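You operate a simulated robot arm through the tools that you are given. There is no shell and no other tool. Be economical: measure what you need, move in short steps, check, and stop when the job is done.

The job below is to be done with a simulated robot arm. You get a single attempt, and the scene is never put back.

TASK
Put the castor on the blue book.

It is judged by the outcome, as a careful person would: the job done as asked, and still so three seconds after it is handed in. It fails if anything else is knocked over, pushed out of place, dropped, spilled or broken.

THE ROBOT
A 7-joint arm with a two-finger parallel gripper, fixed in place. Base frame: the origin is at the foot of the arm, x ahead of it, y to its left, z up; the work surface is at about z = 0.86. Units: m, rad, N and s.
With the tool pointing down near the work surface it reaches from about 0.3 to 0.7 m from the base axis. Its first joint turns from -1.152 to 1.152 rad. Payload 1.57 kg.
Tool frame: the origin (TCP) lies between the finger pads and is the grasp point; the fingertips stand 0.03 m ahead of it; z points along the fingers, y is the line along which they close. Largest opening 0.11 m; finger width 0.024, thickness 0.012; the body of the gripper, 0.048 by 0.112 m, starts 0.078 m behind the TCP.
Orientation is that of the tool frame in the base frame, as a unit quaternion [w, x, y, z]. With the fingers straight down and closing along the base's y, the tool's x points along the base's -x, its y along +y and its z along -z.

THE INTERFACE
- The arm moves only by the tool play_rows. Its argument "commands" is a list of rows, each a list of 7 numbers: the gripper command, from -1 (shut) to 1 (fully open), values between in proportion, then the shift along the tool's x, y, z in m, then the turn, a rotation vector about the tool's x, y, z in rad. In form: [[fingers, tx, ty, tz, wx, wy, wz], ...]. A call has 1 to 12 rows; each row is the pose to reach, as a shift and turn from the pose commanded when the call began, along the tool's axes at that moment. Each row takes 0.2 s and may step no farther than 0.05 m and 0.15 rad from the row before; otherwise, or with a gripper value out of range, the whole call is refused. Where a pose cannot be reached the arm comes as near as it can. A force on the tool above 40 N (or 10 N above the force at the start of the call, whichever is more), or a blocked arm, ends the call early, and 0.2 s more pass. The fingers move at their own pace (about 0.108 m/s each) and stop on an object; they squeeze with about 43 N. The grip force told is the motor's: it shows also when the fingers shut on nothing. Time passes only in rows, and 0.2 s behind the last, so rows that repeat a pose let the fingers close. It gives the time, the measured TCP pose, the force on the tool (base axes), the opening and the grip force at its end, in the units of the frame above (readings bear some noise).
- Cameras (640 x 400 px; columns grow to the right, rows downward): "scene" is fixed at [0.1408, -0.3868, 1.4179]; the picture's right is [0.89, -0.45, 0.00], its down [-0.25, -0.51, -0.82] and it looks along [0.37, 0.74, -0.57] (base axes); focal length 353 px, centre (320, 200). "wrist" rides on the gripper at [-0.036, 0, -0.08] in the tool frame; the picture's right is [0.00, -1.00, 0.00], its down [0.97, 0.00, -0.24] and it looks along [0.24, 0.00, 0.97] (tool axes); focal length 218 px, centre (320, 200). There is no depth. A picture from a camera that has moved, and an enlarged one, comes with that camera's place and axes in the base frame and with its lens. The place of the scene camera against the robot may be out by one fixed shift of up to 0.025 m in any direction.
- capture(camera): a new picture of that camera. No time passes.
- zoom(camera, box): a new picture of the part [left, top, right, bottom] of that camera's present view, enlarged. No time passes.
- sign_off(): hands the job in; it is judged then, once.

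Work in short steps. Places have to be worked out from the pictures, the camera data and where the tool is seen: move nearer, look again, correct. Check each grasp and each placing, and mend what went wrong. You have 90 turns and 38 pictures in all, those below and enlarged ones among them. Open the gripper and draw the arm clear of the work before you hand the job in, unless the task says otherwise; then end with one line.

The tools are called as name(argument=value, ...) on one line, values as JSON. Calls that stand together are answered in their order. play_rows: Moves the arm, as the interface text tells. Its arguments: {"type":"object","properties":{"commands":{"type":"array","items":{"type":"array","items":{"type":"number"}}}},"required":["commands"]} The other tools are called the same way: capture (camera) takes a picture; zoom (camera, box) takes an enlarged picture of a part of a camera's view; sign_off () hands the job in.

At the start:

```text
time_s: 0.0
tool_pos: [0.3941, 0.1027, 1.1122]
tcp_rot: [0.0, 0.0, 1.0, -0.001]
force: [0.9, 0.9, -0.2]
grip_width: 0.1101
grip_force: 0.1
```

scene: 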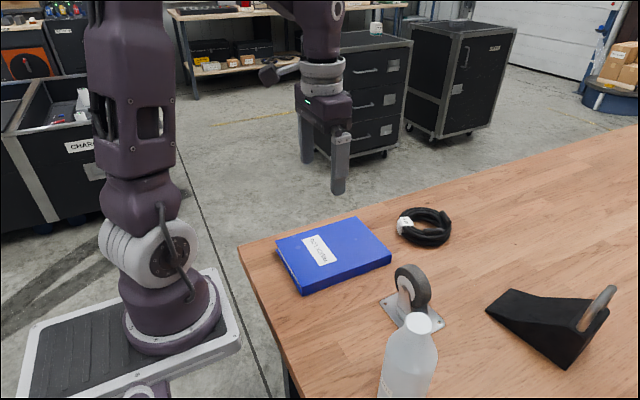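
wrist: 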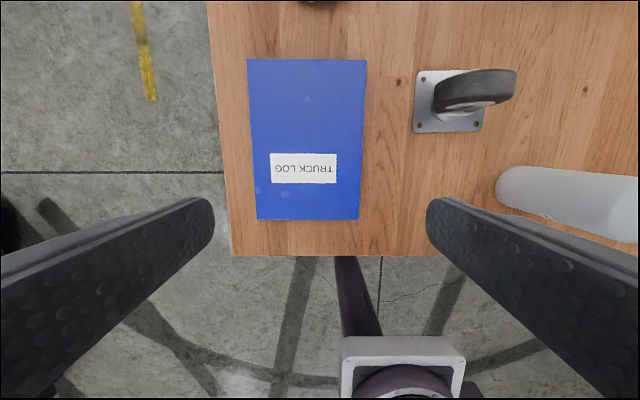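

The castor stands plate-down near (0.49, -0.07), with its wheel on top, and the book's centre is near (0.44, 0.12). I'll zoom in on the castor to see how it is built and which way it faces.

zoom(camera="scene", box=[350, 240, 478, 340])

zoom(camera="wrist", box=[390, 50, 550, 150])

```text
4.00 times, centred on (414, 290) of scene
camera zoom: at [0.1408, -0.3868, 1.4179], right [0.89, -0.45, 0.0], down [-0.25, -0.51, -0.82], along [0.37, 0.74, -0.57], focal length 1412 px, centre (-56, -160)
```

zoom: 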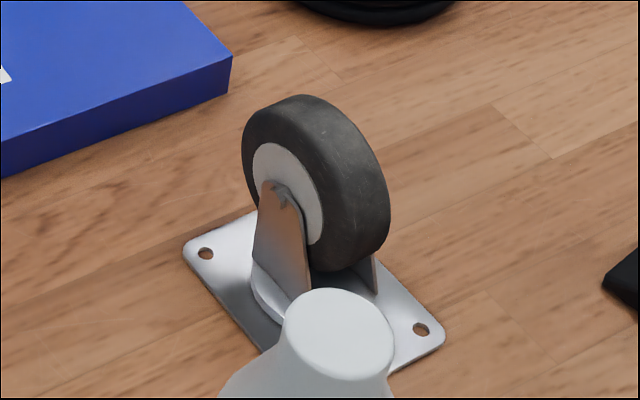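

```text
4.00 times, centred on (470, 100) of wrist
camera zoom: at [0.4307, 0.1022, 1.1925], right [0.0, -1.0, 0.0], down [-0.97, 0.0, 0.24], along [-0.24, 0.0, -0.97], focal length 873 px, centre (-280, 600)
```

zoom: 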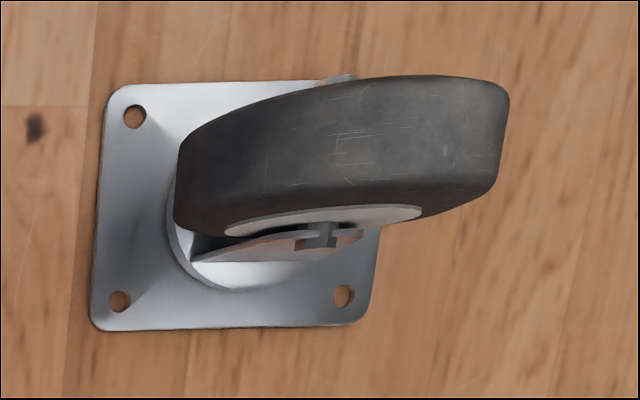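

The wheel is upright, with its axle roughly along base x. I'll stay high, move over the castor and turn the tool -90° so the fingers close across the wheel's thickness, then look straight down.

play_rows(commands=[[1, -0.008, -0.016, 0, 0, 0, -0.142], [1, -0.016, -0.032, 0, 0, 0, -0.284], [1, -0.024, -0.048, 0, 0, 0, -0.426], [1, -0.032, -0.064, 0, 0, 0, -0.568], [1, -0.04, -0.08, 0, 0, 0, -0.71], [1, -0.048, -0.096, 0, 0, 0, -0.852], [1, -0.056, -0.112, 0, 0, 0, -0.994], [1, -0.064, -0.128, 0, 0, 0, -1.136], [1, -0.072, -0.144, 0, 0, 0, -1.278], [1, -0.08, -0.16, 0, 0, 0, -1.42], [1, -0.088, -0.176, 0, 0, 0, -1.562], [1, -0.088, -0.176, 0, 0, 0, -1.5708]])

capture(camera="wrist")

capture(camera="scene")

```text
time_s: 2.6
tool_pos: [0.4812, -0.0744, 1.113]
tcp_rot: [0.0, 0.708, -0.706, 0.001]
force: [0.0, 0.3, -0.3]
grip_width: 0.1099
grip_force: 0.1
```

```text
33 pictures are left
camera wrist: at [0.4816, -0.0389, 1.1924], right [1.0, 0.0, 0.0], down [0.0, -0.97, 0.24], along [0.0, -0.24, -0.97], focal length 218 px, centre (320, 200)
```

wrist: 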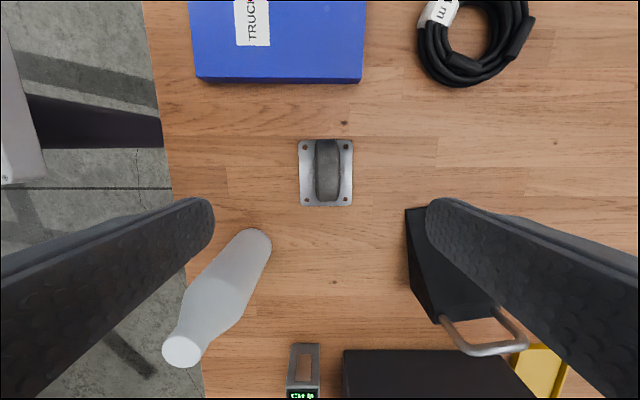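

```text
32 pictures are left
```

scene: 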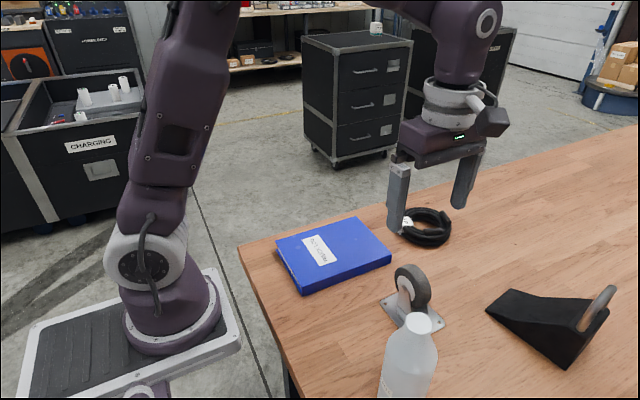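

zoom(camera="wrist", box=[262, 125, 390, 225])

```text
4.00 times, centred on (326, 175) of wrist
camera zoom: at [0.4816, -0.0389, 1.1924], right [1.0, 0.0, 0.0], down [0.0, -0.97, 0.24], along [0.0, -0.24, -0.97], focal length 873 px, centre (296, 300)
```

zoom: 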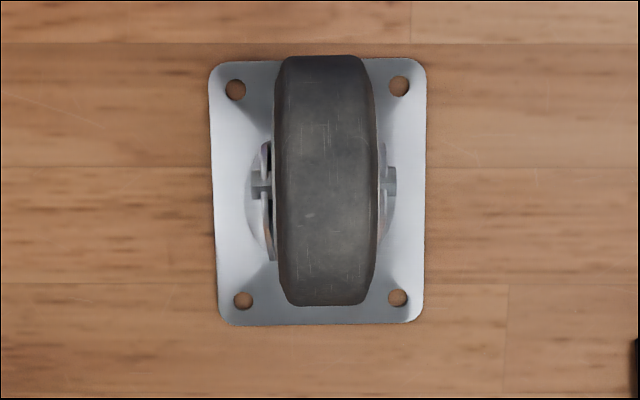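

The wheel is about 29 mm thick and 75 mm across, with its centre near (0.490, -0.068, 0.93), and it lines up with the fingers. I'll centre over it, come down part way and check its height against the fingertips.

play_rows(commands=[[0.5, -0.003, -0.004, 0.02, 0, 0, 0], [0.5, -0.006, -0.009, 0.04, 0, 0, 0], [0.5, -0.006, -0.009, 0.06, 0, 0, 0], [0.5, -0.006, -0.009, 0.08, 0, 0, 0], [0.5, -0.006, -0.009, 0.08, 0, 0, 0]])

zoom(camera="scene", box=[334, 190, 494, 340])

capture(camera="wrist")

```text
time_s: 3.8
tool_pos: [0.4909, -0.069, 1.0319]
tcp_rot: [0.0, -0.707, 0.707, 0.0]
force: [-0.9, 0.1, 0.4]
grip_width: 0.0823
grip_force: 0.1
```

```text
2.67 times, centred on (414, 265) of scene
camera zoom: at [0.1409, -0.3868, 1.4179], right [0.89, -0.45, 0.0], down [-0.25, -0.51, -0.82], along [0.37, 0.74, -0.57], focal length 941 px, centre (69, 27)
```

zoom: 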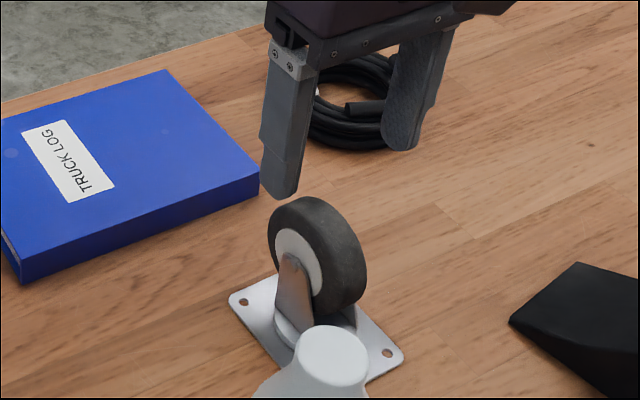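

```text
29 pictures are left
camera wrist: at [0.4925, -0.0332, 1.1128], right [1.0, 0.0, 0.0], down [0.0, -0.97, 0.24], along [0.0, -0.24, -0.97], focal length 218 px, centre (320, 200)
```

wrist: 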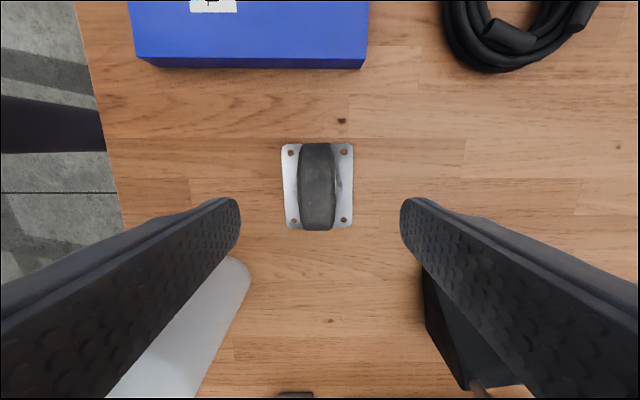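

Two views agree: the wheel centre is at (0.490, -0.068, 0.919) and its top at about 0.957. I'll lower until the tips are at about 0.935, just above the fork tops, and close on the tyre's sides.

play_rows(commands=[[0.5, 0, 0, 0.03, 0, 0, 0], [0.5, 0, 0.001, 0.05, 0, 0, 0], [0.5, 0, 0.001, 0.066, 0, 0, 0], [0.5, 0, 0.001, 0.066, 0, 0, 0]])

zoom(camera="scene", box=[350, 230, 478, 330])

```text
time_s: 4.8
tool_pos: [0.4886, -0.0678, 0.9665]
tcp_rot: [0.0, 0.708, -0.707, 0.001]
force: [-0.7, 0.4, -0.3]
grip_width: 0.0827
grip_force: 0.0
```

```text
4.00 times, centred on (414, 280) of scene
camera zoom: at [0.1409, -0.3868, 1.4179], right [0.89, -0.45, 0.0], down [-0.25, -0.51, -0.82], along [0.37, 0.74, -0.57], focal length 1412 px, centre (-56, -120)
```

zoom: 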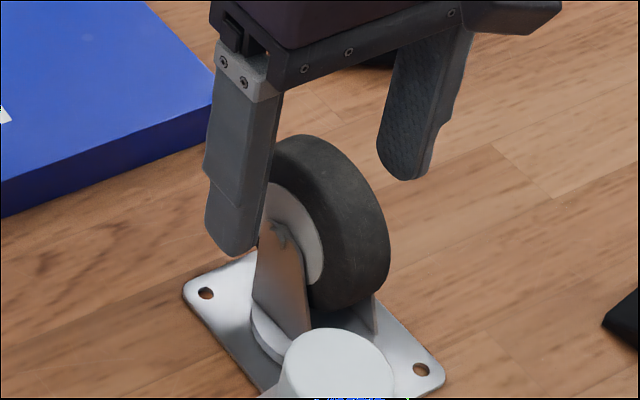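

Against the picture the left tip would come in about level with the fork top. I'll rise 6 mm so the pads meet only the tyre, then close; the finger gap should read about 0.03.

play_rows(commands=[[0.5, 0, -0.0015, -0.006, 0, 0, 0], [0, 0, -0.0015, -0.006, 0, 0, 0], [-0.4, 0, -0.0015, -0.006, 0, 0, 0], [-1, 0, -0.0015, -0.006, 0, 0, 0], [-1, 0, -0.0015, -0.006, 0, 0, 0], [-1, 0, -0.0015, -0.006, 0, 0, 0]])

zoom(camera="scene", box=[350, 230, 478, 330])

```text
time_s: 6.2
tool_pos: [0.491, -0.0692, 0.9722]
tcp_rot: [0.0, 0.707, -0.707, 0.0]
force: [-2.4, 0.5, 2.2]
grip_width: 0.0274
grip_force: 37.9
```

```text
4.00 times, centred on (414, 280) of scene
camera zoom: at [0.1408, -0.3867, 1.4179], right [0.89, -0.45, 0.0], down [-0.25, -0.51, -0.82], along [0.37, 0.74, -0.57], focal length 1412 px, centre (-56, -120)
```

zoom: 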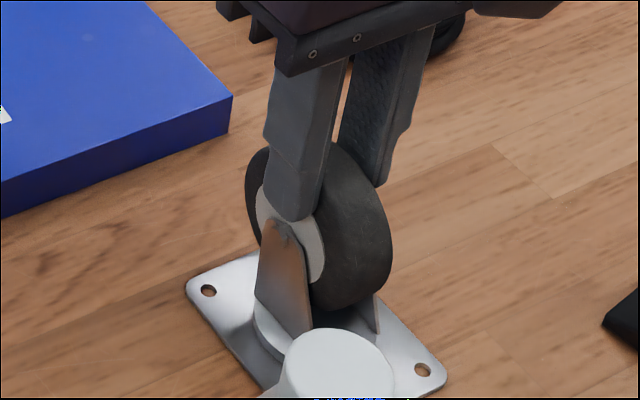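

The gap is 0.027 with 38 N of grip, and the pads are squarely on the tyre just above the fork. I'll lift it straight up and check.

play_rows(commands=[[-1, 0, 0, -0.01, 0, 0, 0], [-1, 0, 0, -0.03, 0, 0, 0], [-1, 0, 0, -0.05, 0, 0, 0], [-1, 0, 0, -0.07, 0, 0, 0], [-1, 0, 0, -0.09, 0, 0, 0], [-1, 0, 0, -0.1, 0, 0, 0], [-1, 0, 0, -0.1, 0, 0, 0]])

capture(camera="scene")

capture(camera="wrist")

```text
time_s: 7.8
tool_pos: [0.4901, -0.0687, 1.0717]
tcp_rot: [0.0, 0.707, -0.707, 0.0]
force: [0.0, -0.4, -2.3]
grip_width: 0.0274
grip_force: 38.0
```

```text
26 pictures are left
```

scene: 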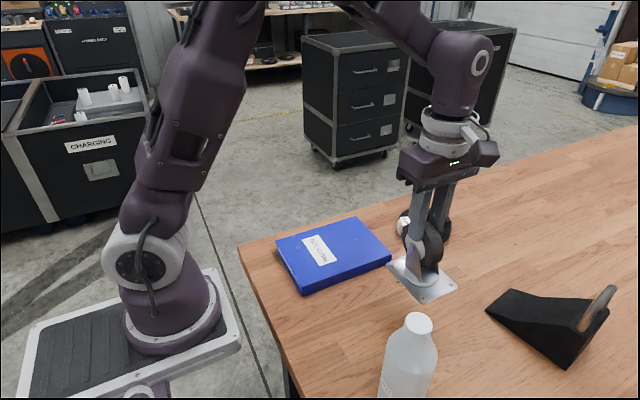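

```text
25 pictures are left
camera wrist: at [0.4915, -0.0333, 1.1513], right [1.0, 0.0, 0.0], down [0.0, -0.97, 0.24], along [0.0, -0.24, -0.97], focal length 218 px, centre (320, 200)
```

wrist: 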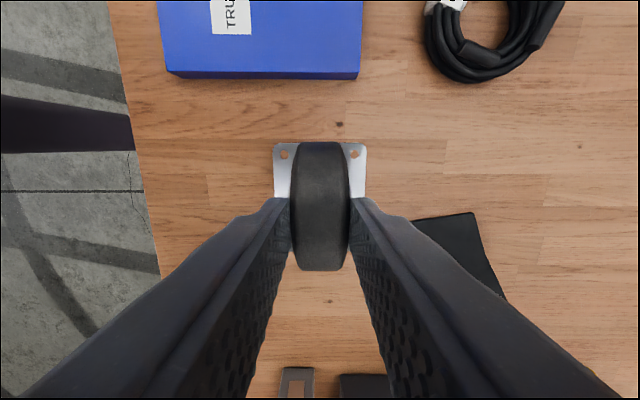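

The castor is held level and the bottle and other objects haven't moved. The book spans about x 0.32–0.53 and y 0.045–0.195, so I'll carry the castor to put its plate over the book's centre (TCP near 0.43, 0.13).

play_rows(commands=[[-1, -0.015, 0.004, 0, 0, 0, 0], [-1, -0.045, 0.013, 0, 0, 0, 0], [-1, -0.075, 0.022, 0, 0, 0, 0], [-1, -0.105, 0.031, 0, 0, 0, 0], [-1, -0.135, 0.04, 0, 0, 0, 0], [-1, -0.165, 0.05, 0, 0, 0, 0], [-1, -0.19, 0.058, 0, 0, 0, 0], [-1, -0.2, 0.06, 0, 0, 0, 0], [-1, -0.2, 0.06, 0, 0, 0, 0]])

capture(camera="scene")

capture(camera="wrist")

```text
time_s: 9.8
tool_pos: [0.4295, 0.131, 1.0727]
tcp_rot: [0.0, -0.707, 0.707, 0.0]
force: [-0.5, 0.2, -2.8]
grip_width: 0.0276
grip_force: 37.8
```

```text
24 pictures are left
```

scene: 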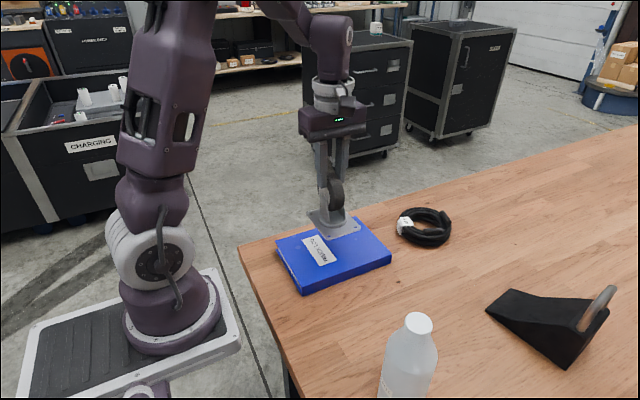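

```text
23 pictures are left
camera wrist: at [0.4303, 0.167, 1.1515], right [1.0, 0.0, 0.0], down [0.0, -0.97, 0.24], along [0.0, -0.24, -0.97], focal length 218 px, centre (320, 200)
```

wrist: 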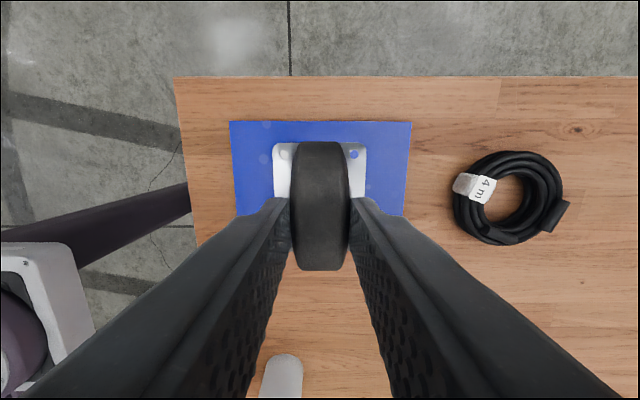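

The book's far edge works out at y = 0.194, so the plate is centred over it. I'll lower to just above the expected contact height and compare.

play_rows(commands=[[-1, 0, 0, 0.02, 0, 0, 0], [-1, 0, 0, 0.04, 0, 0, 0], [-1, 0, 0, 0.055, 0, 0, 0], [-1, 0, 0, 0.06, 0, 0, 0], [-1, 0, 0, 0.06, 0, 0, 0]])

zoom(camera="scene", box=[262, 190, 410, 300])

```text
time_s: 11.0
tool_pos: [0.4307, 0.1322, 1.011]
tcp_rot: [0.0, -0.707, 0.707, 0.001]
force: [0.7, -0.9, -3.7]
grip_width: 0.0275
grip_force: 37.3
```

```text
3.64 times, centred on (336, 245) of scene
camera zoom: at [0.1409, -0.3868, 1.4178], right [0.89, -0.45, 0.0], down [-0.25, -0.51, -0.82], along [0.37, 0.74, -0.57], focal length 1283 px, centre (262, 36)
```

zoom: 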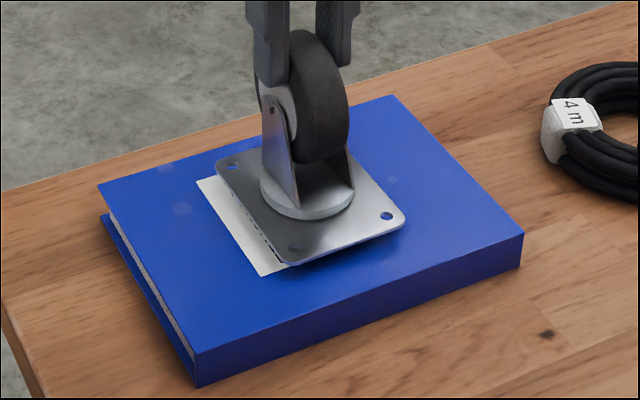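

The plate is a few millimetres to a centimetre above the cover, well centred. I'll lower in 2 mm steps and watch the vertical force.

play_rows(commands=[[-1, 0, 0, 0.002, 0, 0, 0], [-1, 0, 0, 0.004, 0, 0, 0], [-1, 0, 0, 0.006, 0, 0, 0], [-1, 0, 0, 0.008, 0, 0, 0], [-1, 0, 0, 0.008, 0, 0, 0]])

zoom(camera="scene", box=[262, 190, 410, 300])

```text
time_s: 12.2
tool_pos: [0.4325, 0.1304, 1.0041]
tcp_rot: [0.0, 0.707, -0.707, 0.0]
force: [0.3, 0.8, -3.2]
grip_width: 0.0274
grip_force: 37.7
```

```text
3.64 times, centred on (336, 245) of scene
camera zoom: at [0.1409, -0.3868, 1.4178], right [0.89, -0.45, 0.0], down [-0.25, -0.51, -0.82], along [0.37, 0.74, -0.57], focal length 1283 px, centre (262, 36)
```

zoom: 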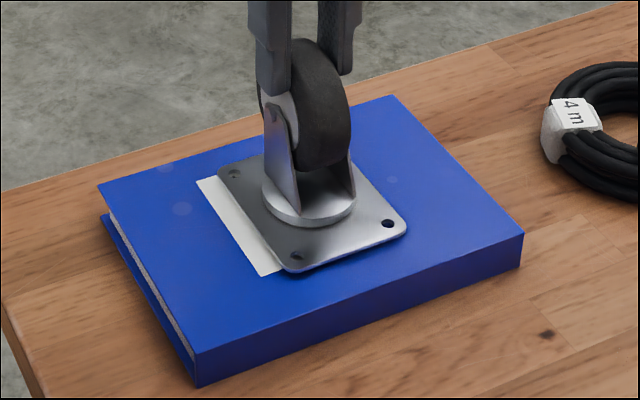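

The force is unchanged, so there's no contact yet, and the gap is nearly closed. I'll lower another 4 mm.

play_rows(commands=[[-1, 0, 0, 0.001, 0, 0, 0], [-1, 0, 0, 0.002, 0, 0, 0], [-1, 0, 0, 0.003, 0, 0, 0], [-1, 0, 0, 0.004, 0, 0, 0], [-1, 0, 0, 0.004, 0, 0, 0]])

```text
time_s: 13.4
tool_pos: [0.4315, 0.1311, 1.0002]
tcp_rot: [0.0, -0.707, 0.707, 0.0]
force: [-0.1, 1.1, -2.6]
grip_width: 0.0272
grip_force: 38.0
```

Still no contact force, so I'll go 3 mm further in 1 mm steps.

play_rows(commands=[[-1, 0, 0, 0.001, 0, 0, 0], [-1, 0, 0, 0.002, 0, 0, 0], [-1, 0, 0, 0.003, 0, 0, 0], [-1, 0, 0, 0.003, 0, 0, 0]])

zoom(camera="scene", box=[302, 220, 376, 275])

```text
time_s: 14.4
tool_pos: [0.4335, 0.1328, 0.9979]
tcp_rot: [-0.001, 0.707, -0.707, 0.001]
force: [-5.2, -0.3, 34.0]
grip_width: 0.028
grip_force: 37.8
```

```text
7.27 times, centred on (339, 248) of scene
camera zoom: at [0.1403, -0.3869, 1.4179], right [0.89, -0.45, 0.0], down [-0.25, -0.51, -0.83], along [0.37, 0.74, -0.56], focal length 2567 px, centre (182, -146)
```

zoom: 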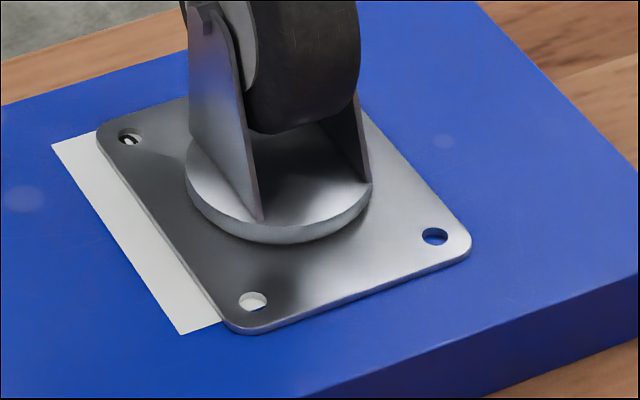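

Contact: 34 N upward, with the plate flat on the cover. I'll ease up 2 mm to take off the pressure, then open the fingers slowly.

play_rows(commands=[[-1, 0, 0, -0.001, 0, 0, 0], [-1, 0, 0, -0.002, 0, 0, 0], [-0.4, 0, 0, -0.002, 0, 0, 0], [-0.2, 0, 0, -0.002, 0, 0, 0], [0, 0, 0, -0.002, 0, 0, 0], [0.3, 0, 0, -0.002, 0, 0, 0], [0.3, 0, 0, -0.002, 0, 0, 0]])

zoom(camera="scene", box=[262, 190, 410, 300])

```text
time_s: 16.0
tool_pos: [0.4319, 0.1318, 0.9995]
tcp_rot: [0.0, -0.707, 0.707, 0.0]
force: [0.6, 0.0, 0.5]
grip_width: 0.0716
grip_force: 0.1
```

```text
3.64 times, centred on (336, 245) of scene
camera zoom: at [0.1408, -0.3868, 1.4179], right [0.89, -0.45, 0.0], down [-0.25, -0.51, -0.82], along [0.37, 0.74, -0.57], focal length 1283 px, centre (262, 36)
```

zoom: 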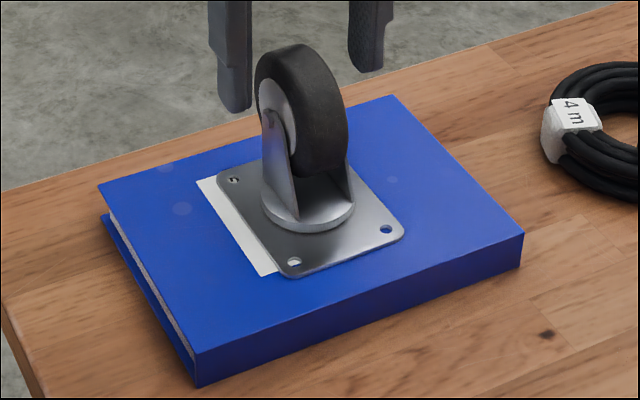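

The fingers are clear of the wheel, and the castor stands flat on the book, which hasn't moved. I'll draw the arm straight up.

play_rows(commands=[[0.5, 0, 0, -0.02, 0, 0, 0], [0.5, 0, 0, -0.05, 0, 0, 0], [0.5, 0, 0, -0.08, 0, 0, 0], [0.5, 0, 0, -0.11, 0, 0, 0], [0.5, 0, 0, -0.14, 0, 0, 0], [0.5, 0, 0, -0.15, 0, 0, 0], [0.5, 0, 0, -0.15, 0, 0, 0]])

capture(camera="scene")

```text
time_s: 17.6
tool_pos: [0.4302, 0.1328, 1.1489]
tcp_rot: [-0.001, -0.707, 0.707, 0.0]
force: [0.3, -0.2, -0.6]
grip_width: 0.0824
grip_force: 0.0
```

```text
18 pictures are left
```

scene: 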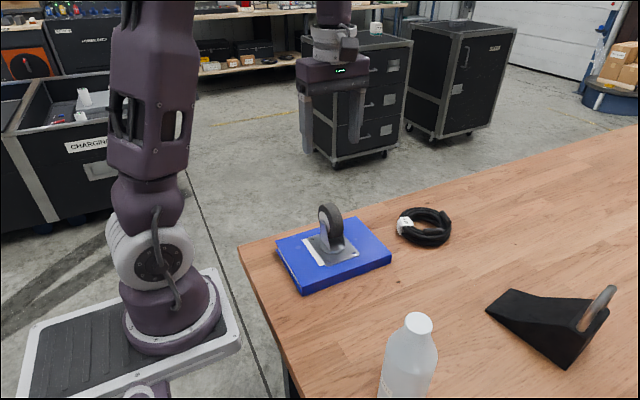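

The castor rests flat in the middle of the book, nothing else has moved, and the arm is clear with its gripper open. I'll hand the job in.

sign_off()

```text
The job is handed in.
```

The castor is standing flat, plate down, in the middle of the blue book; nothing else was moved, and the job is handed in.
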